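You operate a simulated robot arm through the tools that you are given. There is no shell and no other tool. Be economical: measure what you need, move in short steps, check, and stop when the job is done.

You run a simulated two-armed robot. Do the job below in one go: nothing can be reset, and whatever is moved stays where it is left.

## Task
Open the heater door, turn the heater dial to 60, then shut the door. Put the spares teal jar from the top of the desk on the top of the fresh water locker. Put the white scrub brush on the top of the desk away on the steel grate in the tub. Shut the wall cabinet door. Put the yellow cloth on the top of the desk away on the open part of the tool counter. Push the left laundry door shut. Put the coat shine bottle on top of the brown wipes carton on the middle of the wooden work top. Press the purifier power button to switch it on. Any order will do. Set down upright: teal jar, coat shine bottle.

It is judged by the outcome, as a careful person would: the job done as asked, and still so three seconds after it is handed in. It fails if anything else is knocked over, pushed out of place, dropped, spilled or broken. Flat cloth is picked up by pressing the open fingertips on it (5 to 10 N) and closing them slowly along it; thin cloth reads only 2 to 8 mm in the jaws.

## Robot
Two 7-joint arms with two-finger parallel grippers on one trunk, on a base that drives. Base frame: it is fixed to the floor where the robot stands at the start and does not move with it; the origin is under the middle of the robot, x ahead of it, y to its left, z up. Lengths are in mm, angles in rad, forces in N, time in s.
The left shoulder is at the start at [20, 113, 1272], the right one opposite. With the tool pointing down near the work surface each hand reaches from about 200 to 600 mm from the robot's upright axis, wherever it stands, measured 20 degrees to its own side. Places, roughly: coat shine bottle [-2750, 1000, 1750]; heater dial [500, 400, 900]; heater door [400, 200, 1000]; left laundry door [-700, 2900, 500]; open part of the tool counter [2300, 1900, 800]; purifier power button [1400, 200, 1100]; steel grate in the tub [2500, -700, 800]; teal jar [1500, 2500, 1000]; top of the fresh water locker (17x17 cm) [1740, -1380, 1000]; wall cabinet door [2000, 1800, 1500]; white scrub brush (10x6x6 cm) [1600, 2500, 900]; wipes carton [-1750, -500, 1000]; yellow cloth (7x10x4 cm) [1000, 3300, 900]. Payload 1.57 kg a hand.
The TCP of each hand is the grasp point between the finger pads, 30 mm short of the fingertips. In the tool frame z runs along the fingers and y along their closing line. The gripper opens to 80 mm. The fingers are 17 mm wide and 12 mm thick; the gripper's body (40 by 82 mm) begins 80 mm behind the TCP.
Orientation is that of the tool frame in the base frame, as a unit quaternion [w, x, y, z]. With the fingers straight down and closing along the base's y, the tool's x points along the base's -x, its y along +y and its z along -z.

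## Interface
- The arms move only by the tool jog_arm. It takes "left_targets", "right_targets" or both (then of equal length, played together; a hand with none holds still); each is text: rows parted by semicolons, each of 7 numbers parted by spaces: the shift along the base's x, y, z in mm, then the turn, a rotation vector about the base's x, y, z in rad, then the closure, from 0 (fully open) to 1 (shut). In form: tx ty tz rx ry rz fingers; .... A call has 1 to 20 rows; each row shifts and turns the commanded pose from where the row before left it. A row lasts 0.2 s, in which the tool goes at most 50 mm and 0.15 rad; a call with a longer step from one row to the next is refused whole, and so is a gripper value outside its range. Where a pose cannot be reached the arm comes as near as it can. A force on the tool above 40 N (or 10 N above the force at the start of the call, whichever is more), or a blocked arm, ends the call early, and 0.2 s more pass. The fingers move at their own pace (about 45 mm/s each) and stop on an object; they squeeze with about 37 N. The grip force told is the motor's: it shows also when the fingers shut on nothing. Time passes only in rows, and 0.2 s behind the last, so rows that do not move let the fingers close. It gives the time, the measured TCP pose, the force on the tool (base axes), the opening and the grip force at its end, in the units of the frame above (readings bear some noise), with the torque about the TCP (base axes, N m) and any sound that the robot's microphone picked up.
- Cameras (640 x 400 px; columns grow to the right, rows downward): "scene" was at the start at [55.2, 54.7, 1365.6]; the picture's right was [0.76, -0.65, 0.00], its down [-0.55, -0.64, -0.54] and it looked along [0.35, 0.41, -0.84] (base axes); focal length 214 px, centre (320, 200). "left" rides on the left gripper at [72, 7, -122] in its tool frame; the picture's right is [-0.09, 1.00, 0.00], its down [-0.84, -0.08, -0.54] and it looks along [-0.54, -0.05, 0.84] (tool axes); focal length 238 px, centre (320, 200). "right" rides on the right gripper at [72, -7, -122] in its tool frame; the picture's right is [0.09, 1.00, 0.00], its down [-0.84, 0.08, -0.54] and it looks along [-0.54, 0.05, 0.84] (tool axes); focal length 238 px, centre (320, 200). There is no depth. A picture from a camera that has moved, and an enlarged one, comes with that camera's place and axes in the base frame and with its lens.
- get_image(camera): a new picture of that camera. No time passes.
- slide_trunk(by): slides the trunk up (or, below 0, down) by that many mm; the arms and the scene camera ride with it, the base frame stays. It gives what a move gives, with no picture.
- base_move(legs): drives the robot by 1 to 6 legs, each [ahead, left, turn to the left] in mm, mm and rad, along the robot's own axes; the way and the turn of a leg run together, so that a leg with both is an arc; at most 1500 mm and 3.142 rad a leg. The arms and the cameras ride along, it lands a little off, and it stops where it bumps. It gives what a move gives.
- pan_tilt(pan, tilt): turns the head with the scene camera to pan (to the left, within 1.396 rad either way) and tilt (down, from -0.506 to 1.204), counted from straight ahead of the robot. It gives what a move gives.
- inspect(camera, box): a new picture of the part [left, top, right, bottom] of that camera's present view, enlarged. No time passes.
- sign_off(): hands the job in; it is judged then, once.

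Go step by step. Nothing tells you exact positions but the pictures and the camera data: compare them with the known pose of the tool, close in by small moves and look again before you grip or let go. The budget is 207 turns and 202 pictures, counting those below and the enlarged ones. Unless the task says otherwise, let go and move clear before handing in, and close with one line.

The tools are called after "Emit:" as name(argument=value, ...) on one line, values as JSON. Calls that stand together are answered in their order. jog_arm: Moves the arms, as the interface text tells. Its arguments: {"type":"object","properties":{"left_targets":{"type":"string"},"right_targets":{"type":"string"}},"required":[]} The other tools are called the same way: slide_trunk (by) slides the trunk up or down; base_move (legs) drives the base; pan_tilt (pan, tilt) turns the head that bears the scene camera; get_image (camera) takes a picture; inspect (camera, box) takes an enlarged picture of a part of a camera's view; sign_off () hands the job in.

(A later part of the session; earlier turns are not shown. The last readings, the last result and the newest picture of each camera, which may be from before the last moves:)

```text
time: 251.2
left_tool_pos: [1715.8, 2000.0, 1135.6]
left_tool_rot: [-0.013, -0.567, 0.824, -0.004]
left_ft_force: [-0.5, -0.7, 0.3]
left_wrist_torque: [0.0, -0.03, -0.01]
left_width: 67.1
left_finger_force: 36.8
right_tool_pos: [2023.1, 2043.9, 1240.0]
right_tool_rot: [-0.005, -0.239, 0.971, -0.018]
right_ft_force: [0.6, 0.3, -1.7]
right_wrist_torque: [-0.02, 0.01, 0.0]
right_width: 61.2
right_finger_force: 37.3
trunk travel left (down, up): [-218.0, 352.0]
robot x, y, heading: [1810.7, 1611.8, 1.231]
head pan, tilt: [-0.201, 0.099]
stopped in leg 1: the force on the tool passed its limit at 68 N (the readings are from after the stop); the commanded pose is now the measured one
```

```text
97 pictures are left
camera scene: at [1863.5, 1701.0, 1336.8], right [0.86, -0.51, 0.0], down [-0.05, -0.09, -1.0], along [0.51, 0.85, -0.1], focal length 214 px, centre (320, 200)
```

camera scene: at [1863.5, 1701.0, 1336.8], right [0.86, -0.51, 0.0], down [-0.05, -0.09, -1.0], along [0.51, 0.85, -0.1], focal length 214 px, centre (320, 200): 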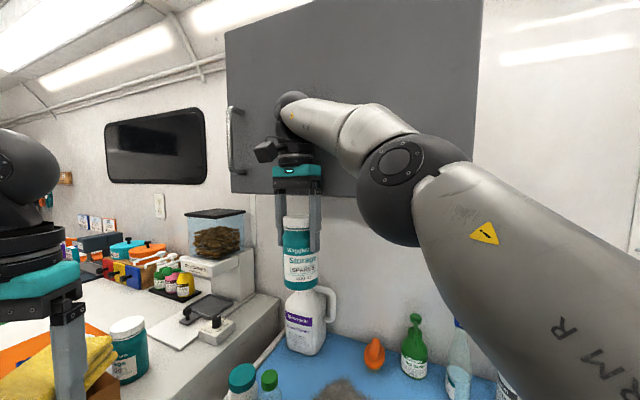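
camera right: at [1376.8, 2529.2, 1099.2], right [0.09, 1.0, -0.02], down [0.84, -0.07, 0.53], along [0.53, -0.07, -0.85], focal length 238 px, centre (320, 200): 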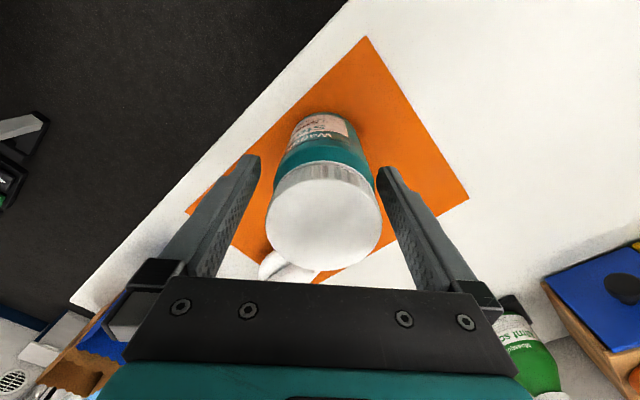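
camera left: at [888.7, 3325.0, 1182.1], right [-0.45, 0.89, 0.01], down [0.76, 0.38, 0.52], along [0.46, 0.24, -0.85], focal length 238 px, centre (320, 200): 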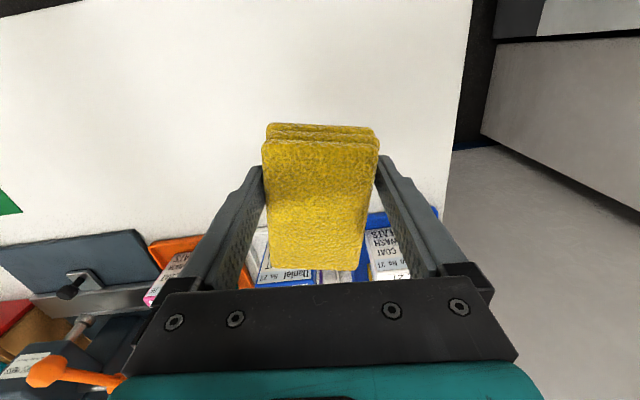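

Emit:
inspect(camera="scene", box=[200, 90, 340, 240])

```text
2.67 times, centred on (270, 165) of scene
camera zoom: at [1863.5, 1701.0, 1336.8], right [0.86, -0.51, 0.0], down [-0.05, -0.09, -1.0], along [0.51, 0.85, -0.1], focal length 572 px, centre (453, 293)
```

zoom: 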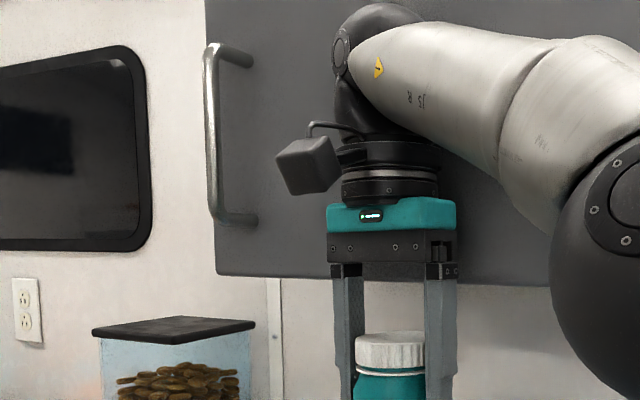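

Emit:
base_move(legs=[[-156, 42, 0]])

Emit:
get_image(camera="scene")

```text
time: 252.7
left_tool_pos: [1624.0, 1867.2, 1134.8]
left_tool_rot: [-0.013, -0.567, 0.823, -0.003]
left_ft_force: [0.2, 0.0, -1.3]
left_wrist_torque: [0.0, 0.0, 0.0]
left_width: 67.1
left_finger_force: 36.9
right_tool_pos: [1932.1, 1911.5, 1240.4]
right_tool_rot: [-0.006, -0.239, 0.971, -0.017]
right_ft_force: [0.5, -0.4, -0.9]
right_wrist_torque: [0.03, -0.01, -0.03]
right_width: 61.4
right_finger_force: 37.2
trunk travel left (down, up): [-218.0, 352.0]
robot x, y, heading: [1721.4, 1477.0, 1.235]
head pan, tilt: [-0.201, 0.099]
```

```text
95 pictures are left
camera scene: at [1772.0, 1567.4, 1336.8], right [0.86, -0.51, 0.0], down [-0.05, -0.08, -1.0], along [0.51, 0.85, -0.1], focal length 214 px, centre (320, 200)
```

scene: 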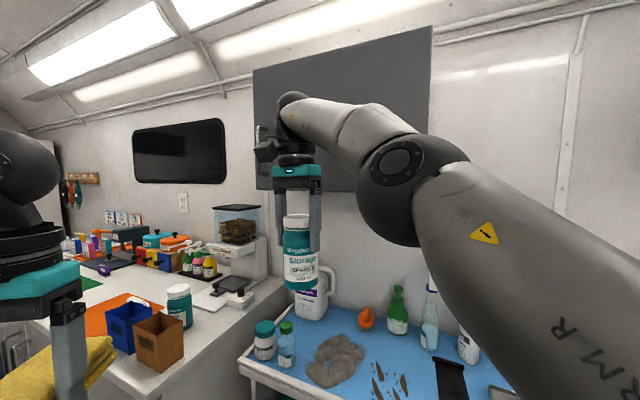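

The cabinet door computes as shut. Now retract the right arm, square up to the tool counter, and bring the cloth over its open area.

Emit:
jog_arm(right_targets="11.6 -36 -8 0 0 0 0.8; 11.6 -36 -8 0 0 0 0.8; 11.6 -36 -8 0 0 0 0.8; 11.6 -36 -8 0 0 0 0.8; 11.6 -36 -8 0 0 0 0.8; 0 0 0 0 0 0 0.8")

Emit:
base_move(legs=[[0, 0, -0.645], [0, -126, 0], [120, 0, 0]])

Emit:
pan_tilt(pan=0.2, tilt=0.75)

Emit:
get_image(camera="scene")

```text
time: 254.1
left_tool_pos: [1624.7, 1867.7, 1135.9]
left_tool_rot: [-0.012, -0.568, 0.823, -0.004]
left_ft_force: [-1.1, -0.1, -1.0]
left_wrist_torque: [-0.03, -0.01, 0.01]
left_width: 67.0
left_finger_force: 37.0
right_tool_pos: [1991.1, 1733.1, 1196.9]
right_tool_rot: [-0.005, -0.238, 0.971, -0.017]
right_ft_force: [0.1, 0.4, -1.5]
right_wrist_torque: [-0.02, 0.03, 0.0]
right_width: 61.3
right_finger_force: 37.0
trunk travel left (down, up): [-218.0, 352.0]
robot x, y, heading: [1720.9, 1477.7, 1.234]
head pan, tilt: [-0.201, 0.099]
```

```text
time: 257.9
left_tool_pos: [2046.2, 1811.4, 1135.4]
left_tool_rot: [-0.014, -0.281, 0.96, 0.0]
left_ft_force: [0.1, 0.5, -0.3]
left_wrist_torque: [-0.03, 0.0, -0.01]
left_width: 67.2
left_finger_force: 36.8
right_tool_pos: [2258.9, 1485.2, 1197.1]
right_tool_rot: [-0.012, 0.077, 0.997, -0.014]
right_ft_force: [0.6, -0.1, -0.5]
right_wrist_torque: [-0.04, 0.03, -0.03]
right_width: 61.3
right_finger_force: 36.8
trunk travel left (down, up): [-218.0, 352.0]
robot x, y, heading: [1889.2, 1440.7, 0.596]
head pan, tilt: [-0.201, 0.099]
```

```text
time: 258.9
left_tool_pos: [2045.0, 1811.6, 1135.6]
left_tool_rot: [-0.013, -0.28, 0.96, 0.001]
left_ft_force: [-0.4, 0.4, -0.9]
left_wrist_torque: [-0.01, 0.0, -0.01]
left_width: 67.3
left_finger_force: 37.1
right_tool_pos: [2258.5, 1484.6, 1197.3]
right_tool_rot: [-0.011, 0.078, 0.997, -0.014]
right_ft_force: [0.6, -0.2, -0.4]
right_wrist_torque: [-0.03, 0.0, -0.01]
right_width: 61.2
right_finger_force: 36.9
trunk travel left (down, up): [-218.0, 352.0]
robot x, y, heading: [1890.7, 1436.4, 0.595]
head pan, tilt: [0.201, 0.75]
```

```text
94 pictures are left
camera scene: at [1957.4, 1506.9, 1277.8], right [0.71, -0.7, 0.0], down [-0.48, -0.49, -0.73], along [0.51, 0.52, -0.68], focal length 214 px, centre (320, 200)
```

scene: 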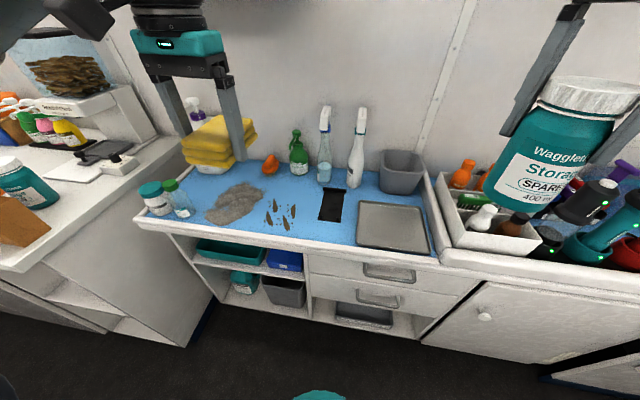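

Counter top is z≈825; the open patch is around (2270, 1945). Lower the left hand and move in under the cabinet height.

Emit:
jog_arm(left_targets="0 0 -30 0 0 0 0.9; 0 0 -30 0 0 0 0.9; 0 0 -30 0 0 0 0.9; 0 0 -30 0 0 0 0.9; 0 0 -20 0 0 0 0.9; 0 0 0 0 0 0 0.9")

Emit:
base_move(legs=[[80, 0, -0.01]])

Emit:
get_image(camera="left")

Emit:
get_image(camera="scene")

```text
time: 260.3
left_tool_pos: [2044.4, 1810.9, 995.1]
left_tool_rot: [-0.013, -0.281, 0.96, 0.001]
left_ft_force: [-0.4, 0.0, -0.9]
left_wrist_torque: [-0.02, -0.02, 0.03]
left_width: 67.2
left_finger_force: 36.7
right_tool_pos: [2260.1, 1484.9, 1198.2]
right_tool_rot: [-0.011, 0.077, 0.997, -0.014]
right_ft_force: [0.9, 0.4, -0.3]
right_wrist_torque: [0.0, -0.02, -0.02]
right_width: 61.4
right_finger_force: 36.9
trunk travel left (down, up): [-218.0, 352.0]
robot x, y, heading: [1888.9, 1442.3, 0.593]
head pan, tilt: [0.201, 0.75]
```

```text
time: 261.4
left_tool_pos: [2113.2, 1855.1, 995.3]
left_tool_rot: [-0.014, -0.276, 0.961, 0.001]
left_ft_force: [0.5, 0.8, -0.9]
left_wrist_torque: [-0.01, 0.03, -0.02]
left_width: 67.0
left_finger_force: 36.4
right_tool_pos: [2325.3, 1526.3, 1197.5]
right_tool_rot: [-0.011, 0.081, 0.997, -0.014]
right_ft_force: [0.8, 0.4, -1.9]
right_wrist_torque: [-0.05, 0.04, -0.01]
right_width: 61.3
right_finger_force: 37.2
trunk travel left (down, up): [-218.0, 352.0]
robot x, y, heading: [1958.7, 1480.0, 0.589]
head pan, tilt: [0.201, 0.75]
```

```text
93 pictures are left
camera left: at [2052.2, 1822.4, 1118.5], right [-0.45, 0.89, 0.01], down [0.76, 0.38, 0.52], along [0.46, 0.24, -0.85], focal length 238 px, centre (320, 200)
```

left: 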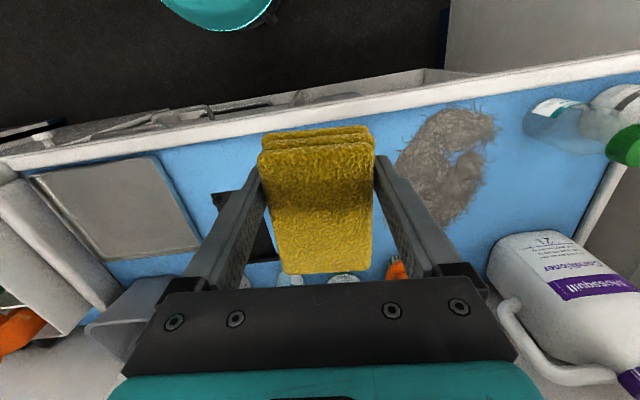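

```text
92 pictures are left
camera scene: at [2024.0, 1550.6, 1277.6], right [0.71, -0.71, 0.0], down [-0.48, -0.48, -0.73], along [0.52, 0.52, -0.68], focal length 214 px, centre (320, 200)
```

scene: 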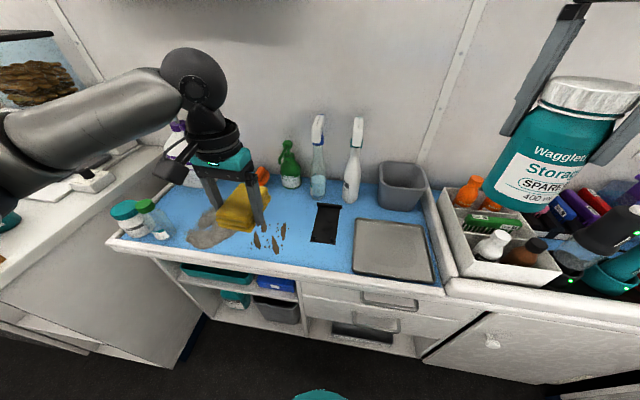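

Emit:
jog_arm(left_targets="31.5 18.1 -8 0 0 0 0.9; 31.5 18.1 -8 0 0 0 0.9; 31.5 18.1 -8 0 0 0 0.9; 31.5 18.1 -8 0 0 0 0.9; 31.5 18.1 -8 0 0 0 0.9; 0 0 0 0 0 0 0.9")

Emit:
get_image(camera="left")

Emit:
inspect(camera="scene", box=[180, 100, 380, 270])

```text
time: 262.6
left_tool_pos: [2254.5, 1933.9, 954.9]
left_tool_rot: [-0.035, -0.273, 0.961, -0.004]
left_ft_force: [-9.9, -12.0, 1.9]
left_wrist_torque: [-0.04, 0.02, -0.04]
left_width: 66.9
left_finger_force: 37.0
right_tool_pos: [2324.1, 1525.5, 1196.9]
right_tool_rot: [-0.011, 0.082, 0.996, -0.013]
right_ft_force: [1.3, 0.7, -1.0]
right_wrist_torque: [-0.03, 0.03, 0.02]
right_width: 61.2
right_finger_force: 37.2
trunk travel left (down, up): [-218.0, 352.0]
robot x, y, heading: [1954.8, 1485.7, 0.587]
head pan, tilt: [0.201, 0.75]
stopped in row 5 (left hand): the force on the tool passed its limit at 54 N (the readings are from after the stop); the commanded pose is now the measured one
```

```text
91 pictures are left
camera left: at [2197.0, 1906.3, 1081.5], right [-0.44, 0.9, 0.0], down [0.79, 0.39, 0.48], along [0.43, 0.22, -0.88], focal length 238 px, centre (320, 200)
```

left: 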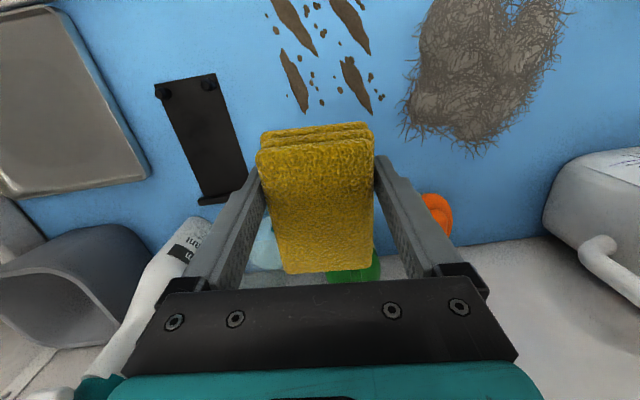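

```text
2.35 times, centred on (280, 185) of scene
camera zoom: at [2023.1, 1549.7, 1277.7], right [0.71, -0.71, 0.0], down [-0.48, -0.48, -0.73], along [0.52, 0.52, -0.68], focal length 505 px, centre (414, 235)
```

zoom: 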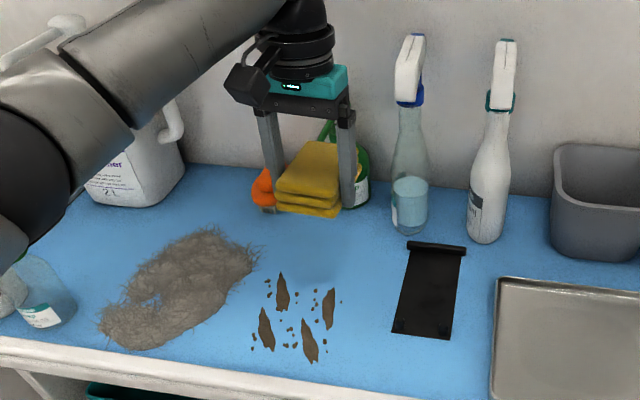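

It touched something ahead (likely the green bottle). Back off 25 mm and look.

Emit:
jog_arm(left_targets="-21 -14 0 0 0 0 0.9; 0 0 0 0 0 0 0.9")

Emit:
inspect(camera="scene", box=[180, 100, 380, 270])

Emit:
get_image(camera="left")

```text
time: 263.2
left_tool_pos: [2233.6, 1921.7, 955.3]
left_tool_rot: [-0.031, -0.275, 0.961, -0.002]
left_ft_force: [0.9, 0.6, -0.4]
left_wrist_torque: [-0.01, 0.06, -0.03]
left_width: 67.4
left_finger_force: 36.9
right_tool_pos: [2324.4, 1525.9, 1196.3]
right_tool_rot: [-0.011, 0.082, 0.996, -0.015]
right_ft_force: [0.1, -0.5, -1.3]
right_wrist_torque: [0.03, -0.01, -0.02]
right_width: 61.1
right_finger_force: 37.4
trunk travel left (down, up): [-218.0, 352.0]
robot x, y, heading: [1959.7, 1485.5, 0.578]
head pan, tilt: [0.201, 0.75]
```

```text
2.35 times, centred on (280, 185) of scene
camera zoom: at [2023.1, 1550.2, 1277.7], right [0.71, -0.71, 0.0], down [-0.48, -0.48, -0.73], along [0.52, 0.52, -0.68], focal length 505 px, centre (414, 235)
```

zoom: 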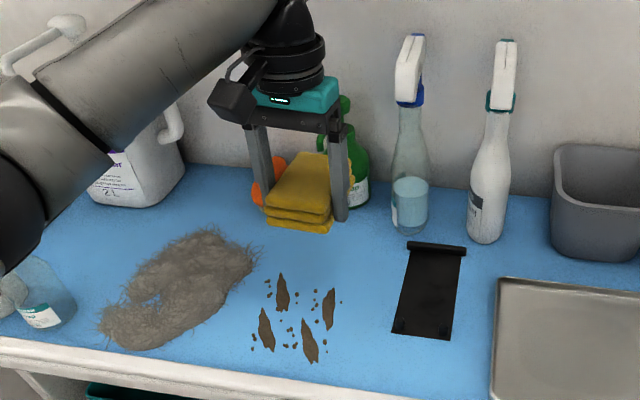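

```text
88 pictures are left
camera left: at [2175.5, 1892.8, 1080.8], right [-0.45, 0.89, 0.01], down [0.78, 0.39, 0.49], along [0.44, 0.22, -0.87], focal length 238 px, centre (320, 200)
```

left: 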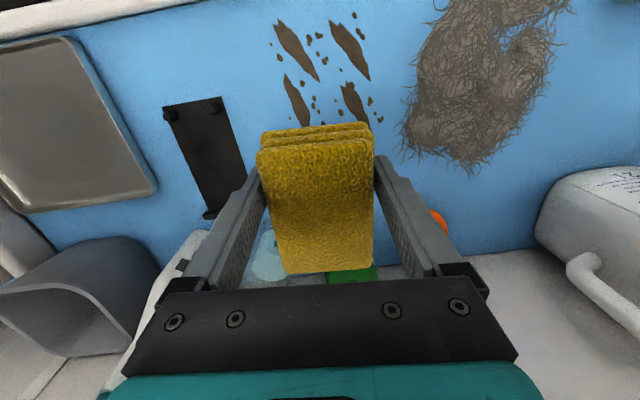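

The cloth likely brushed the bottle's nozzle up high. I'll lower first, then advance 44 below nozzle height.

Emit:
jog_arm(left_targets="0 0 -20 0 0 0 0.9; 0 0 -20 0 0 0 0.9; 0 0 -15 0 0 0 0.9; 9 6 0 0 0 0 0.9; 9 6 0 0 0 0 0.9; 9 6 0 0 0 0 0.9; 9.5 6.5 0 0 0 0 0.9; 0 0 0 0 0 0 0.9")

Emit:
inspect(camera="scene", box=[180, 100, 380, 270])

```text
time: 265.0
left_tool_pos: [2271.8, 1948.3, 902.9]
left_tool_rot: [-0.03, -0.274, 0.961, -0.003]
left_ft_force: [-0.5, -0.5, -0.4]
left_wrist_torque: [0.0, 0.0, -0.01]
left_width: 67.1
left_finger_force: 37.4
right_tool_pos: [2324.8, 1525.7, 1197.8]
right_tool_rot: [-0.011, 0.082, 0.997, -0.014]
right_ft_force: [0.1, -0.1, -1.8]
right_wrist_torque: [0.0, 0.04, -0.01]
right_width: 61.1
right_finger_force: 36.6
trunk travel left (down, up): [-218.0, 352.0]
robot x, y, heading: [1958.3, 1481.3, 0.588]
head pan, tilt: [0.201, 0.75]
```

```text
2.35 times, centred on (280, 185) of scene
camera zoom: at [2022.9, 1550.0, 1277.7], right [0.71, -0.71, 0.0], down [-0.48, -0.48, -0.73], along [0.52, 0.52, -0.68], focal length 505 px, centre (414, 235)
```

zoom: 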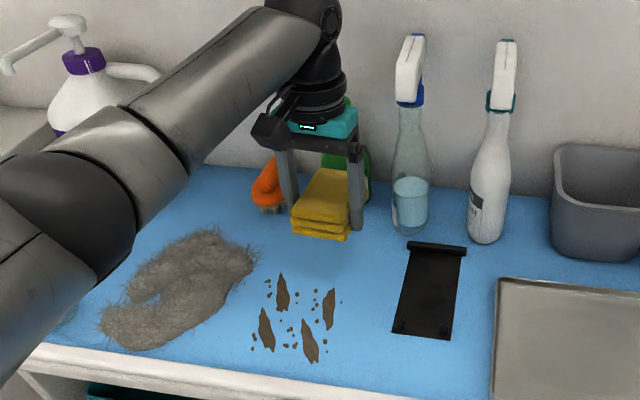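

Emit:
jog_arm(left_targets="0 0 -15 0 0 0 0.9; 0 0 -12 0 0 0 0.9; 0 0 -8 0 0 0 0.9; 0 0 -4 0 0 0 0.9; 0 0 0 0 0 0 0.9")

Emit:
inspect(camera="scene", box=[180, 100, 380, 270])

```text
time: 266.2
left_tool_pos: [2270.7, 1947.3, 861.8]
left_tool_rot: [-0.03, -0.275, 0.961, -0.003]
left_ft_force: [-0.8, 0.2, -0.6]
left_wrist_torque: [0.02, 0.04, 0.02]
left_width: 67.5
left_finger_force: 37.0
right_tool_pos: [2324.2, 1524.7, 1197.6]
right_tool_rot: [-0.012, 0.081, 0.997, -0.014]
right_ft_force: [0.3, 0.4, -1.4]
right_wrist_torque: [-0.02, 0.01, -0.04]
right_width: 61.3
right_finger_force: 36.9
trunk travel left (down, up): [-218.0, 352.0]
robot x, y, heading: [1956.5, 1483.4, 0.59]
head pan, tilt: [0.201, 0.75]
```

```text
2.35 times, centred on (280, 185) of scene
camera zoom: at [2022.9, 1550.0, 1277.7], right [0.71, -0.71, 0.0], down [-0.48, -0.48, -0.73], along [0.52, 0.52, -0.68], focal length 505 px, centre (414, 235)
```

zoom: 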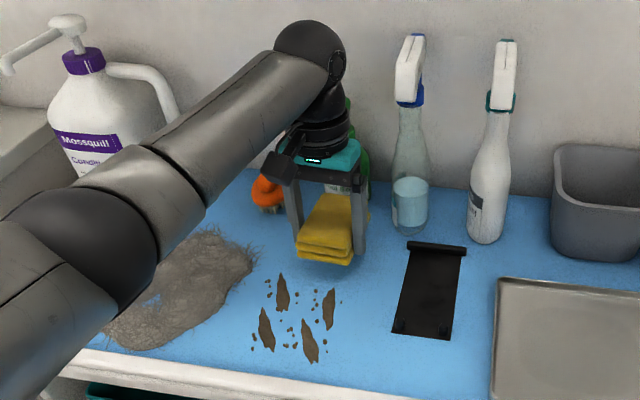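

Emit:
jog_arm(left_targets="0 0 -6 0 0 0 0.9; 0 0 -6 0 0 0 0.9; 0 0 -5 0 0 0 0.9; 0 0 -5 0 0 0 0.9; 0 0 -4 0 0 0 0.9; 0 0 0 0 0 0 0.9")

Emit:
inspect(camera="scene", box=[180, 100, 380, 270])

```text
time: 267.6
left_tool_pos: [2270.3, 1946.9, 836.0]
left_tool_rot: [-0.03, -0.275, 0.961, -0.002]
left_ft_force: [0.4, -0.9, -0.2]
left_wrist_torque: [0.05, -0.02, 0.0]
left_width: 66.8
left_finger_force: 36.7
right_tool_pos: [2323.8, 1525.3, 1198.4]
right_tool_rot: [-0.011, 0.081, 0.997, -0.014]
right_ft_force: [-0.6, 0.1, -0.4]
right_wrist_torque: [-0.01, 0.02, -0.01]
right_width: 61.3
right_finger_force: 36.7
trunk travel left (down, up): [-218.0, 352.0]
robot x, y, heading: [1954.8, 1480.6, 0.585]
head pan, tilt: [0.201, 0.75]
```

```text
2.35 times, centred on (280, 185) of scene
camera zoom: at [2022.9, 1550.0, 1277.7], right [0.71, -0.71, 0.0], down [-0.48, -0.48, -0.73], along [0.52, 0.52, -0.68], focal length 505 px, centre (414, 235)
```

zoom: 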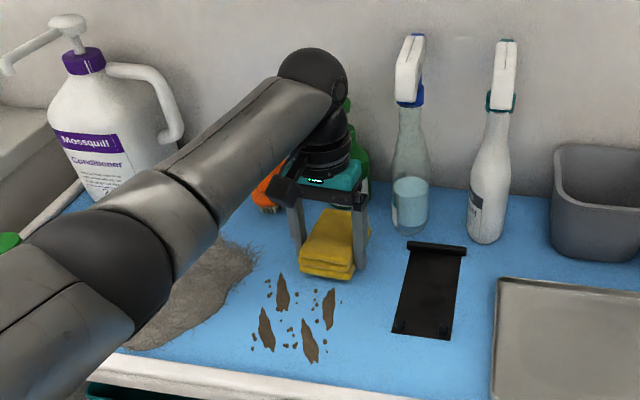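

Emit:
jog_arm(left_targets="0 0 -4 0 0 0 0.9; 0 0 -4 0 0 0 0.9; 0 0 -4 0 0 0 0.9; 0 0 0 0 0 0 0.9")

Emit:
get_image(camera="scene")

```text
time: 268.4
left_tool_pos: [2270.9, 1947.6, 833.1]
left_tool_rot: [-0.025, -0.274, 0.961, -0.002]
left_ft_force: [-9.7, -4.5, 13.3]
left_wrist_torque: [-0.32, -0.32, -0.45]
left_width: 67.3
left_finger_force: 37.1
right_tool_pos: [2322.1, 1524.7, 1197.6]
right_tool_rot: [-0.012, 0.081, 0.997, -0.013]
right_ft_force: [-0.2, -0.8, -1.4]
right_wrist_torque: [0.0, 0.02, 0.01]
right_width: 61.2
right_finger_force: 37.5
trunk travel left (down, up): [-218.0, 352.0]
robot x, y, heading: [1958.5, 1485.6, 0.588]
head pan, tilt: [0.201, 0.75]
stopped in row 3 (left hand): the force on the tool passed its limit at 44 N (the readings are from after the stop); the commanded pose is now the measured one
```

```text
84 pictures are left
camera scene: at [2020.9, 1548.5, 1277.8], right [0.71, -0.7, 0.0], down [-0.48, -0.48, -0.73], along [0.52, 0.52, -0.68], focal length 214 px, centre (320, 200)
```

scene: 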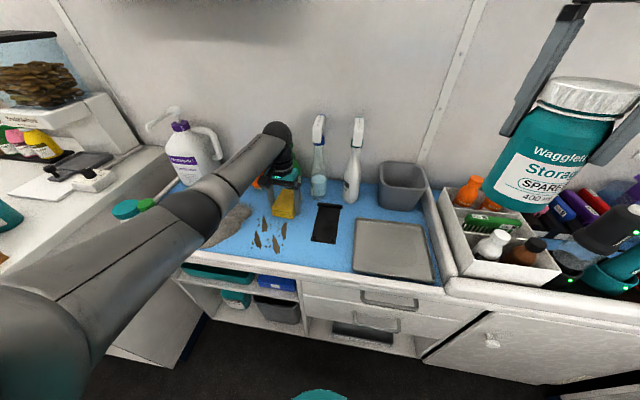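

Contact with the counter (z≈803). Release, rise, retreat.

Emit:
jog_arm(left_targets="0 0 2 0 0 0 0.1; 0 0 0 0 0 0 0; 0 0 0 0 0 0 0; 0 0 20 0 0 0 0; 0 0 25 0 0 0 0; 0 0 25 0 0 0 0; -25 -16 20 0 0 0 0; -25 -16 30 0 0 0 0; -30 -20 30 0 0 0 0; -30 -20 30 0 0 0 0; -30 -20 0 0 0 0 0; 0 0 0 0 0 0 0")

Emit:
get_image(camera="scene")

```text
time: 271.0
left_tool_pos: [2131.2, 1856.7, 1013.5]
left_tool_rot: [-0.025, -0.276, 0.961, -0.002]
left_ft_force: [-0.3, -0.4, 0.1]
left_wrist_torque: [0.04, -0.02, 0.01]
left_width: 79.9
left_finger_force: 0.1
right_tool_pos: [2325.6, 1526.2, 1197.7]
right_tool_rot: [-0.012, 0.081, 0.997, -0.014]
right_ft_force: [0.1, 0.2, -1.7]
right_wrist_torque: [0.01, -0.03, 0.02]
right_width: 61.3
right_finger_force: 37.0
trunk travel left (down, up): [-218.0, 352.0]
robot x, y, heading: [1957.4, 1487.1, 0.588]
head pan, tilt: [0.201, 0.75]
```

```text
83 pictures are left
camera scene: at [2022.8, 1550.0, 1277.7], right [0.71, -0.71, 0.0], down [-0.48, -0.48, -0.73], along [0.52, 0.52, -0.68], focal length 214 px, centre (320, 200)
```

scene: 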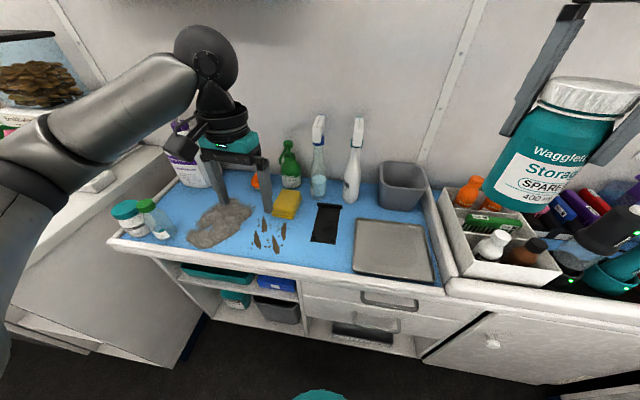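

Cloth is down cleanly. Next: back to the desk for the brush with the left hand.

Emit:
base_move(legs=[[-220, 0, 0], [0, 330, 0], [-180, 0, 0], [0, 500, 0]])

Emit:
pan_tilt(pan=0.1, tilt=0.7)

Emit:
get_image(camera="scene")

```text
time: 278.1
left_tool_pos: [1342.1, 2331.8, 1012.2]
left_tool_rot: [-0.025, -0.272, 0.962, -0.003]
left_ft_force: [0.6, -0.4, -1.3]
left_wrist_torque: [0.05, -0.03, -0.01]
left_width: 79.8
left_finger_force: 0.0
right_tool_pos: [1533.2, 1999.7, 1196.7]
right_tool_rot: [-0.012, 0.085, 0.996, -0.014]
right_ft_force: [-1.1, 1.2, -1.4]
right_wrist_torque: [-0.04, 0.02, 0.0]
right_width: 61.4
right_finger_force: 37.2
trunk travel left (down, up): [-218.0, 352.0]
robot x, y, heading: [1165.4, 1961.0, 0.579]
head pan, tilt: [0.201, 0.75]
```

```text
time: 278.8
left_tool_pos: [1342.5, 2333.1, 1011.5]
left_tool_rot: [-0.026, -0.272, 0.962, -0.001]
left_ft_force: [-0.8, -0.2, 0.9]
left_wrist_torque: [0.0, 0.0, 0.01]
left_width: 80.2
left_finger_force: 0.1
right_tool_pos: [1533.8, 1998.6, 1197.7]
right_tool_rot: [-0.011, 0.084, 0.996, -0.013]
right_ft_force: [0.1, -1.1, -1.6]
right_wrist_torque: [-0.03, 0.02, 0.0]
right_width: 61.1
right_finger_force: 36.7
trunk travel left (down, up): [-218.0, 352.0]
robot x, y, heading: [1163.1, 1960.3, 0.58]
head pan, tilt: [0.099, 0.7]
```

```text
82 pictures are left
camera scene: at [1238.8, 2020.7, 1282.0], right [0.63, -0.78, 0.0], down [-0.5, -0.41, -0.76], along [0.59, 0.48, -0.64], focal length 214 px, centre (320, 200)
```

scene: 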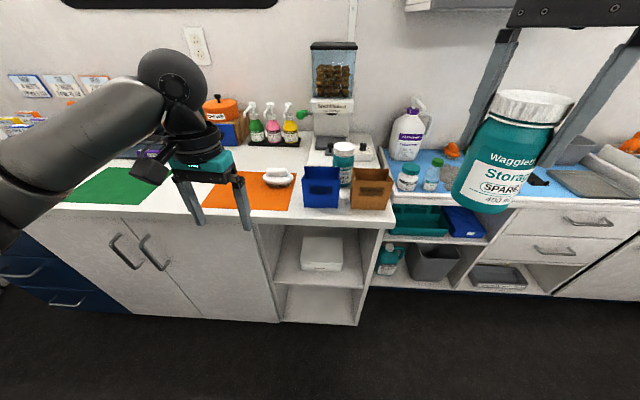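

Emit:
base_move(legs=[[62, 0, 0]])

Emit:
jog_arm(left_targets="25 17 10 0 0 0 0; 25 17 10 0 0 0 0; 25 17 10 0 0 0 0; 25 17 10 0 0 0 0; 20 13 0 0 0 0 0; 0 0 0 0 0 0 0")

Emit:
get_image(camera="left")

```text
time: 279.7
left_tool_pos: [1395.3, 2366.5, 1013.0]
left_tool_rot: [-0.027, -0.271, 0.962, -0.003]
left_ft_force: [0.0, 0.7, -0.3]
left_wrist_torque: [0.0, -0.01, 0.03]
left_width: 79.8
left_finger_force: 0.1
right_tool_pos: [1586.0, 2034.2, 1197.6]
right_tool_rot: [-0.011, 0.084, 0.996, -0.014]
right_ft_force: [-0.2, 0.4, -1.5]
right_wrist_torque: [0.01, 0.02, 0.02]
right_width: 61.3
right_finger_force: 37.5
trunk travel left (down, up): [-218.0, 352.0]
robot x, y, heading: [1218.6, 1994.1, 0.58]
head pan, tilt: [0.099, 0.7]
```

```text
time: 281.1
left_tool_pos: [1516.0, 2447.5, 1052.7]
left_tool_rot: [-0.026, -0.271, 0.962, -0.001]
left_ft_force: [-0.3, -0.4, -0.7]
left_wrist_torque: [0.0, 0.03, -0.04]
left_width: 80.0
left_finger_force: 0.0
right_tool_pos: [1583.9, 2031.9, 1196.4]
right_tool_rot: [-0.011, 0.084, 0.996, -0.014]
right_ft_force: [-0.1, -0.4, -1.1]
right_wrist_torque: [0.0, 0.0, 0.01]
right_width: 61.3
right_finger_force: 36.8
trunk travel left (down, up): [-218.0, 352.0]
robot x, y, heading: [1216.9, 1990.5, 0.582]
head pan, tilt: [0.099, 0.7]
```

```text
81 pictures are left
camera left: at [1456.6, 2418.8, 1179.0], right [-0.44, 0.9, 0.0], down [0.78, 0.38, 0.5], along [0.45, 0.22, -0.87], focal length 238 px, centre (320, 200)
```

left: 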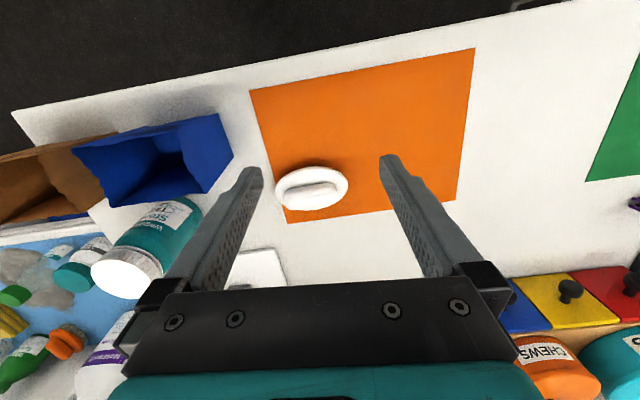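

Brush ≈ (1581, 2469), long axis along the desk; rotate the left gripper 90° to grip its 60 mm width.

Emit:
jog_arm(left_targets="5.9 1.9 0 0 0 0.1428 0; 5.9 1.9 0 0 0 0.1428 0; 5.9 1.9 0 0 0 0.1428 0; 5.9 1.9 0 0 0 0.1428 0; 5.9 1.9 0 0 0 0.1428 0; 5.9 1.9 0 0 0 0.1428 0; 5.9 1.9 0 0 0 0.1428 0; 5.9 1.9 0 0 0 0.1428 0; 5.9 1.9 0 0 0 0.1428 0; 5.9 1.9 0 0 0 0.1428 0; 5.9 1.9 0 0 0 0.1428 0; 0 0 0 0 0 0 0")

Emit:
get_image(camera="left")

```text
time: 283.7
left_tool_pos: [1579.8, 2470.2, 1053.7]
left_tool_rot: [0.016, 0.873, -0.487, 0.02]
left_ft_force: [-0.3, -0.5, 0.9]
left_wrist_torque: [0.05, 0.01, 0.01]
left_width: 79.8
left_finger_force: 0.0
right_tool_pos: [1584.6, 2033.1, 1196.4]
right_tool_rot: [-0.011, 0.085, 0.996, -0.014]
right_ft_force: [0.3, -0.2, -1.1]
right_wrist_torque: [-0.02, 0.04, 0.01]
right_width: 61.0
right_finger_force: 37.2
trunk travel left (down, up): [-218.0, 352.0]
robot x, y, heading: [1215.5, 1988.1, 0.582]
head pan, tilt: [0.099, 0.7]
```

```text
80 pictures are left
camera left: at [1608.7, 2410.4, 1179.2], right [-0.9, -0.44, 0.0], down [-0.38, 0.78, 0.5], along [-0.22, 0.44, -0.87], focal length 238 px, centre (320, 200)
```

left: 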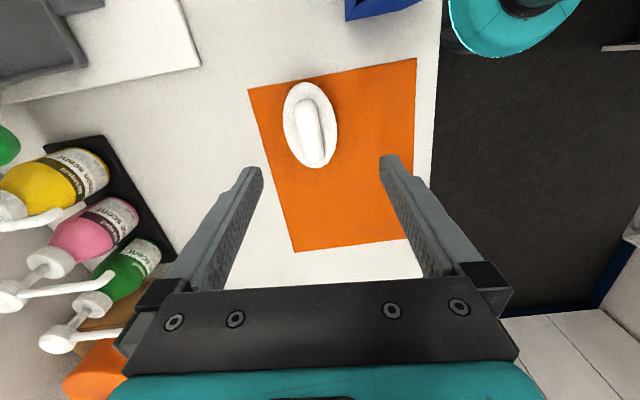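

Emit:
jog_arm(left_targets="5 -3 -20 0 0 0 0; 5 -3 -20 0 0 0 0; 0 0 -20 0 0 0 0; 0 0 0 0 0 0 0")

Emit:
get_image(camera="left")

```text
time: 284.7
left_tool_pos: [1590.0, 2461.9, 993.8]
left_tool_rot: [0.016, 0.872, -0.489, 0.02]
left_ft_force: [-0.1, -0.2, 0.7]
left_wrist_torque: [0.01, 0.02, -0.01]
left_width: 80.0
left_finger_force: 0.0
right_tool_pos: [1585.1, 2031.7, 1196.9]
right_tool_rot: [-0.012, 0.085, 0.996, -0.013]
right_ft_force: [-0.6, -0.3, -1.9]
right_wrist_torque: [0.0, 0.06, -0.03]
right_width: 61.2
right_finger_force: 37.1
trunk travel left (down, up): [-218.0, 352.0]
robot x, y, heading: [1215.5, 1996.5, 0.581]
head pan, tilt: [0.099, 0.7]
```

```text
79 pictures are left
camera left: at [1618.8, 2402.8, 1118.8], right [-0.9, -0.44, 0.0], down [-0.38, 0.78, 0.5], along [-0.22, 0.45, -0.87], focal length 238 px, centre (320, 200)
```

left: 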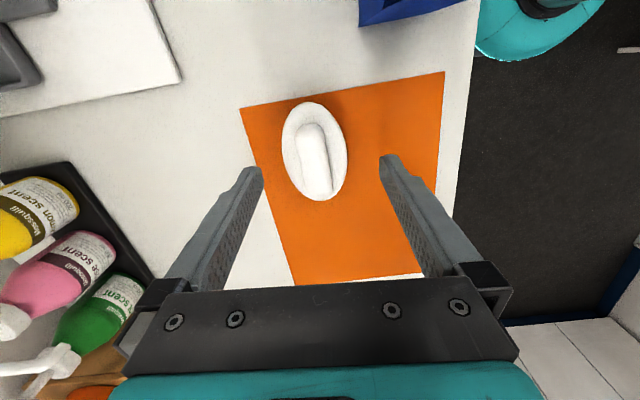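

Emit:
jog_arm(left_targets="3 5 -20 0 0 0 0; 0 0 -20 0 0 0 0; 0 0 -18 0 0 0 0; 0 0 -12 0 0 0 0; 0 0 0 0 0 0 0")

Emit:
get_image(camera="left")

Emit:
inspect(camera="scene", box=[220, 120, 360, 230])

```text
time: 285.9
left_tool_pos: [1594.1, 2467.7, 922.5]
left_tool_rot: [0.017, 0.872, -0.488, 0.02]
left_ft_force: [-0.4, 0.2, -0.1]
left_wrist_torque: [0.0, 0.02, -0.03]
left_width: 80.0
left_finger_force: 0.0
right_tool_pos: [1584.4, 2033.7, 1197.1]
right_tool_rot: [-0.012, 0.084, 0.996, -0.013]
right_ft_force: [-0.6, -0.7, -1.2]
right_wrist_torque: [-0.02, 0.03, 0.02]
right_width: 61.4
right_finger_force: 36.6
trunk travel left (down, up): [-218.0, 352.0]
robot x, y, heading: [1213.4, 1995.4, 0.582]
head pan, tilt: [0.099, 0.7]
```

```text
78 pictures are left
camera left: at [1622.8, 2408.8, 1047.7], right [-0.9, -0.44, 0.01], down [-0.38, 0.78, 0.5], along [-0.22, 0.44, -0.87], focal length 238 px, centre (320, 200)
```

left: 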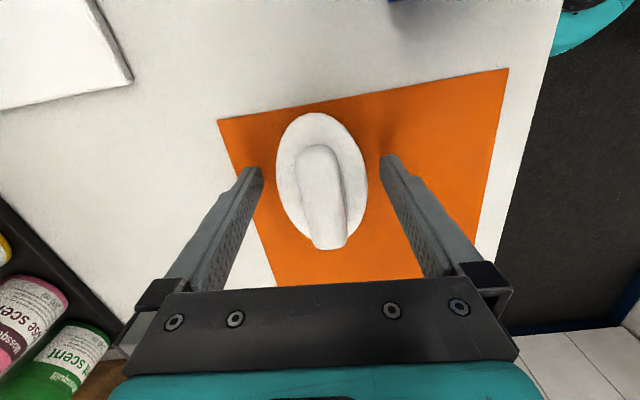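

```text
3.64 times, centred on (290, 175) of scene
camera zoom: at [1290.6, 2054.6, 1282.0], right [0.63, -0.78, 0.0], down [-0.5, -0.41, -0.76], along [0.59, 0.48, -0.64], focal length 780 px, centre (429, 291)
```

zoom: 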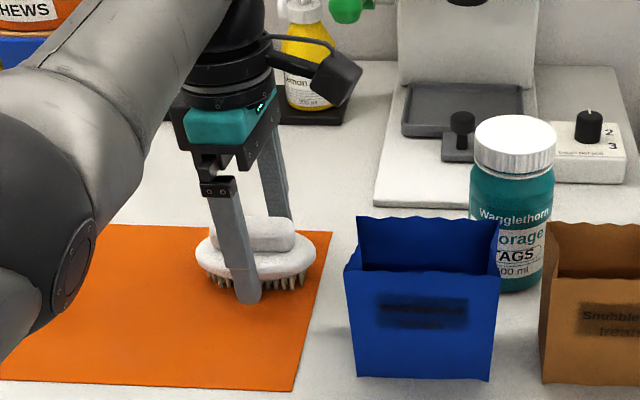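

Emit:
jog_arm(left_targets="0 0 0 0 0 0 0.1; 0 0 0 0 0 0 0.25; 0 0 0 0 0 0 0.5; 0 0 0 0 0 0 0.8; 0 0 0 0 0 0 0.8; 0 0 0 0 0 0 0.8")

Emit:
jog_arm(left_targets="0 0 20 0 0 0 0.8; 0 0 30 0 0 0 0.8; 0 0 40 0 0 0 0.8; 0 0 40 0 0 0 0.8; 0 0 40 0 0 0 0.8; 0 0 0 0 0 0 0.8")

Emit:
get_image(camera="left")

```text
time: 287.3
left_tool_pos: [1593.1, 2467.3, 922.6]
left_tool_rot: [0.017, 0.872, -0.489, 0.02]
left_ft_force: [0.4, 0.8, -2.2]
left_wrist_torque: [-0.03, -0.04, -0.03]
left_width: 58.6
left_finger_force: 37.1
right_tool_pos: [1584.3, 2033.9, 1197.9]
right_tool_rot: [-0.012, 0.084, 0.996, -0.014]
right_ft_force: [0.3, -0.5, -0.4]
right_wrist_torque: [0.01, 0.03, -0.02]
right_width: 61.5
right_finger_force: 37.2
trunk travel left (down, up): [-218.0, 352.0]
robot x, y, heading: [1214.1, 1993.5, 0.581]
head pan, tilt: [0.099, 0.7]
```

```text
time: 288.7
left_tool_pos: [1580.4, 2464.0, 1089.6]
left_tool_rot: [0.017, 0.872, -0.488, 0.019]
left_ft_force: [0.1, 0.1, -1.8]
left_wrist_torque: [0.01, 0.02, 0.02]
left_width: 58.3
left_finger_force: 36.7
left hand out of reach, approached as far as the arm can: row 4, 5
right_tool_pos: [1584.7, 2034.8, 1198.8]
right_tool_rot: [-0.011, 0.084, 0.996, -0.014]
right_ft_force: [0.3, 0.1, -1.9]
right_wrist_torque: [0.01, 0.01, 0.02]
right_width: 61.2
right_finger_force: 37.3
trunk travel left (down, up): [-218.0, 352.0]
robot x, y, heading: [1212.1, 1996.5, 0.58]
head pan, tilt: [0.099, 0.7]
```

```text
76 pictures are left
camera left: at [1610.0, 2404.8, 1215.2], right [-0.9, -0.44, 0.01], down [-0.38, 0.78, 0.5], along [-0.22, 0.44, -0.87], focal length 238 px, centre (320, 200)
```

left: 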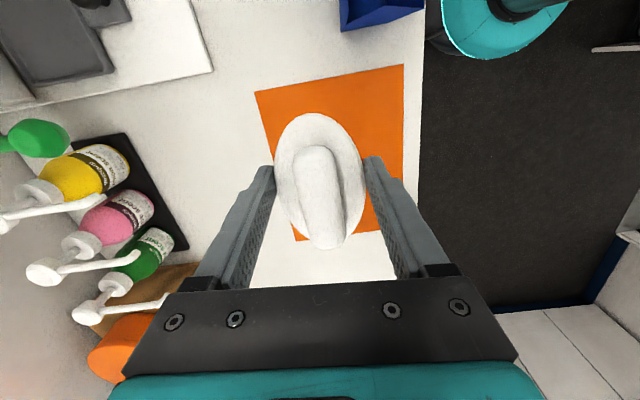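

Brush held. Retrace the path to the lane beside the grooming table and look toward the tub.

Emit:
base_move(legs=[[-60, 0, 0]])

Emit:
jog_arm(left_targets="-33 -22 0 0 0 0 0.8; -33 -22 0 0 0 0 0.8; -33 -22 0 0 0 0 0.8; -33 -22 0 0 0 0 0.8; -33 -22 0 0 0 0 0.8; 0 0 0 0 0 0 0.8")

Emit:
base_move(legs=[[0, -500, 0], [180, 0, 0], [0, -400, 0]])

Emit:
pan_tilt(pan=-1.1, tilt=0.4)

Emit:
get_image(camera="scene")

```text
time: 289.7
left_tool_pos: [1529.2, 2429.7, 1089.6]
left_tool_rot: [0.016, 0.872, -0.488, 0.02]
left_ft_force: [0.0, -0.1, -0.6]
left_wrist_torque: [-0.02, 0.01, 0.0]
left_width: 58.4
left_finger_force: 37.0
right_tool_pos: [1532.3, 2000.0, 1198.0]
right_tool_rot: [-0.011, 0.085, 0.996, -0.014]
right_ft_force: [0.2, -0.8, -1.5]
right_wrist_torque: [0.03, -0.01, -0.02]
right_width: 61.2
right_finger_force: 36.3
trunk travel left (down, up): [-218.0, 352.0]
robot x, y, heading: [1164.9, 1965.3, 0.582]
head pan, tilt: [0.099, 0.7]
```

```text
time: 291.1
left_tool_pos: [1516.0, 2430.2, 1128.3]
left_tool_rot: [0.018, 0.872, -0.488, 0.019]
left_ft_force: [0.0, 0.1, -1.3]
left_wrist_torque: [-0.04, -0.01, 0.0]
left_width: 58.3
left_finger_force: 37.6
left hand out of reach, approached as far as the arm can: row 1, 2, 3, 4, 5
right_tool_pos: [1535.5, 2001.4, 1196.2]
right_tool_rot: [-0.011, 0.085, 0.996, -0.014]
right_ft_force: [0.5, 0.2, -1.7]
right_wrist_torque: [0.03, 0.02, 0.01]
right_width: 61.2
right_finger_force: 36.4
trunk travel left (down, up): [-218.0, 352.0]
robot x, y, heading: [1165.9, 1962.9, 0.583]
head pan, tilt: [0.099, 0.7]
```

```text
time: 297.3
left_tool_pos: [2159.1, 1771.4, 1128.7]
left_tool_rot: [0.018, 0.874, -0.485, 0.02]
left_ft_force: [0.7, -0.2, -0.4]
left_wrist_torque: [0.0, 0.02, 0.03]
left_width: 58.5
left_finger_force: 37.0
right_tool_pos: [2181.9, 1340.7, 1198.1]
right_tool_rot: [-0.012, 0.08, 0.997, -0.015]
right_ft_force: [0.7, -0.5, -2.0]
right_wrist_torque: [0.01, 0.02, -0.02]
right_width: 61.6
right_finger_force: 37.2
trunk travel left (down, up): [-218.0, 352.0]
robot x, y, heading: [1816.1, 1300.5, 0.589]
head pan, tilt: [0.099, 0.7]
```

```text
time: 298.7
left_tool_pos: [2159.5, 1770.8, 1127.7]
left_tool_rot: [0.017, 0.875, -0.484, 0.019]
left_ft_force: [0.6, -0.5, -1.9]
left_wrist_torque: [-0.01, 0.0, 0.03]
left_width: 58.6
left_finger_force: 36.9
right_tool_pos: [2180.7, 1341.8, 1196.4]
right_tool_rot: [-0.012, 0.081, 0.997, -0.013]
right_ft_force: [-0.7, 0.5, -1.7]
right_wrist_torque: [0.01, 0.03, 0.01]
right_width: 61.3
right_finger_force: 36.9
trunk travel left (down, up): [-218.0, 352.0]
robot x, y, heading: [1809.8, 1304.4, 0.59]
head pan, tilt: [-1.1, 0.4]
```

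```text
75 pictures are left
camera scene: at [1901.9, 1262.2, 1308.8], right [-0.49, -0.87, 0.0], down [-0.34, 0.19, -0.92], along [0.8, -0.45, -0.39], focal length 214 px, centre (320, 200)
```

scene: 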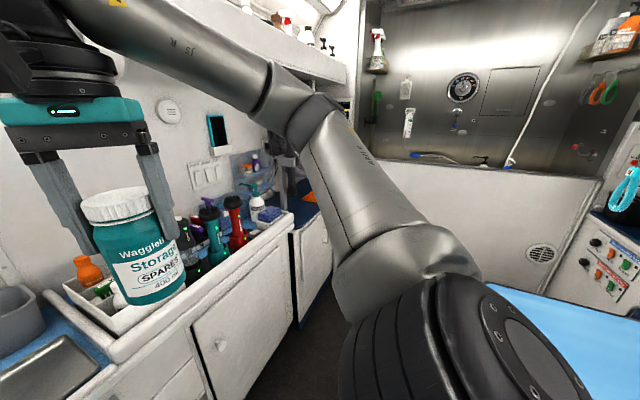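

I can see the tub beyond the table. Retract the left arm, then turn to face the tub end.

Emit:
jog_arm(left_targets="-25 -17 10 0 0 0 0.8; -25 -17 10 0 0 0 0.8; -25 -17 10 0 0 0 0.8; -25 -17 0 0 0 0 0.8; -25 -17 0 0 0 0 0.8; -25 -17 0 0 0 0 0.8; 0 0 0 0 0 0 0.8")

Emit:
base_move(legs=[[0, 0, -1.571]])

Emit:
pan_tilt(pan=-0.4, tilt=0.4)

Emit:
get_image(camera="scene")

```text
time: 300.3
left_tool_pos: [2144.3, 1762.9, 1176.5]
left_tool_rot: [0.016, 0.874, -0.485, 0.02]
left_ft_force: [-0.8, 0.4, -1.2]
left_wrist_torque: [0.0, -0.04, -0.02]
left_width: 58.4
left_finger_force: 37.6
left hand out of reach, approached as far as the arm can: row 1, 2, 3, 4, 5, 6
right_tool_pos: [2181.3, 1343.1, 1196.6]
right_tool_rot: [-0.012, 0.081, 0.997, -0.014]
right_ft_force: [-1.3, -0.4, -1.8]
right_wrist_torque: [-0.02, 0.0, -0.03]
right_width: 61.2
right_finger_force: 37.0
trunk travel left (down, up): [-218.0, 352.0]
robot x, y, heading: [1816.3, 1300.4, 0.585]
head pan, tilt: [-1.1, 0.4]
```

```text
time: 303.8
left_tool_pos: [2332.0, 1059.4, 1175.8]
left_tool_rot: [-0.027, -0.363, 0.931, -0.004]
left_ft_force: [-0.2, 0.6, -2.0]
left_wrist_torque: [0.01, 0.01, 0.01]
left_width: 58.4
left_finger_force: 36.7
right_tool_pos: [1930.2, 950.1, 1191.0]
right_tool_rot: [-0.029, 0.693, 0.721, -0.01]
right_ft_force: [-0.2, -0.5, -0.7]
right_wrist_torque: [0.03, 0.02, 0.0]
right_width: 61.4
right_finger_force: 36.6
trunk travel left (down, up): [-218.0, 352.0]
robot x, y, heading: [1814.5, 1303.8, -0.792]
head pan, tilt: [-1.1, 0.4]
stopped in leg 1: the robot was blocked; the commanded pose is now the measured one
```

```text
time: 304.9
left_tool_pos: [2332.9, 1058.1, 1175.9]
left_tool_rot: [-0.027, -0.362, 0.932, -0.005]
left_ft_force: [0.1, 0.3, -1.8]
left_wrist_torque: [-0.01, 0.01, -0.01]
left_width: 58.4
left_finger_force: 37.8
right_tool_pos: [1929.5, 948.1, 1191.7]
right_tool_rot: [-0.028, 0.694, 0.72, -0.01]
right_ft_force: [0.1, 0.0, -1.5]
right_wrist_torque: [0.01, 0.02, 0.01]
right_width: 61.4
right_finger_force: 36.8
trunk travel left (down, up): [-218.0, 352.0]
robot x, y, heading: [1811.5, 1299.9, -0.8]
head pan, tilt: [-0.4, 0.4]
```

```text
74 pictures are left
camera scene: at [1859.3, 1207.9, 1308.5], right [-0.93, -0.37, 0.0], down [-0.15, 0.36, -0.92], along [0.33, -0.86, -0.39], focal length 214 px, centre (320, 200)
```

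scene: 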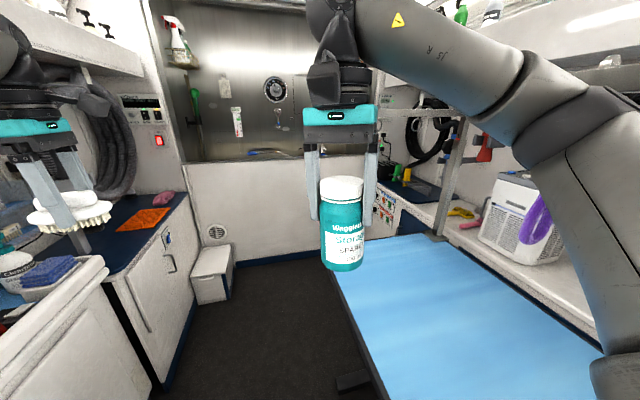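

Great view: aisle left of the grooming table leads to the tub; the purifier is on the right counter. Shift toward the counters, finish the turn, and go ahead.

Emit:
base_move(legs=[[22, 118, 0], [0, 0, -0.185], [800, 0, 0]])

Emit:
pan_tilt(pan=-0.5, tilt=0.5)

Emit:
get_image(camera="scene")

```text
time: 310.8
left_tool_pos: [2831.1, 356.8, 1176.9]
left_tool_rot: [-0.026, -0.276, 0.961, -0.003]
left_ft_force: [0.6, 0.4, -1.0]
left_wrist_torque: [-0.04, -0.02, 0.0]
left_width: 58.5
left_finger_force: 37.3
right_tool_pos: [2414.6, 319.7, 1192.8]
right_tool_rot: [-0.026, 0.757, 0.653, -0.006]
right_ft_force: [-0.8, 0.3, -1.7]
right_wrist_torque: [0.03, 0.0, 0.01]
right_width: 61.2
right_finger_force: 37.3
trunk travel left (down, up): [-218.0, 352.0]
robot x, y, heading: [2364.5, 683.4, -0.982]
head pan, tilt: [-0.4, 0.4]
```

```text
time: 311.5
left_tool_pos: [2831.1, 355.6, 1177.5]
left_tool_rot: [-0.025, -0.276, 0.961, -0.003]
left_ft_force: [-0.2, 0.2, -0.8]
left_wrist_torque: [-0.01, -0.01, 0.0]
left_width: 58.3
left_finger_force: 37.2
right_tool_pos: [2414.6, 319.8, 1192.6]
right_tool_rot: [-0.026, 0.757, 0.653, -0.005]
right_ft_force: [-0.5, -0.3, -1.3]
right_wrist_torque: [0.01, -0.04, 0.0]
right_width: 61.5
right_finger_force: 37.1
trunk travel left (down, up): [-218.0, 352.0]
robot x, y, heading: [2368.1, 685.9, -0.979]
head pan, tilt: [-0.499, 0.499]
```

```text
73 pictures are left
camera scene: at [2382.1, 589.1, 1299.7], right [-1.0, -0.09, 0.0], down [-0.04, 0.48, -0.88], along [0.08, -0.87, -0.48], focal length 214 px, centre (320, 200)
```

scene: 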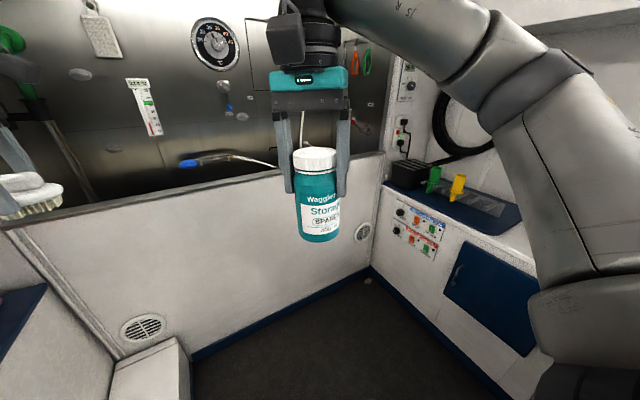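

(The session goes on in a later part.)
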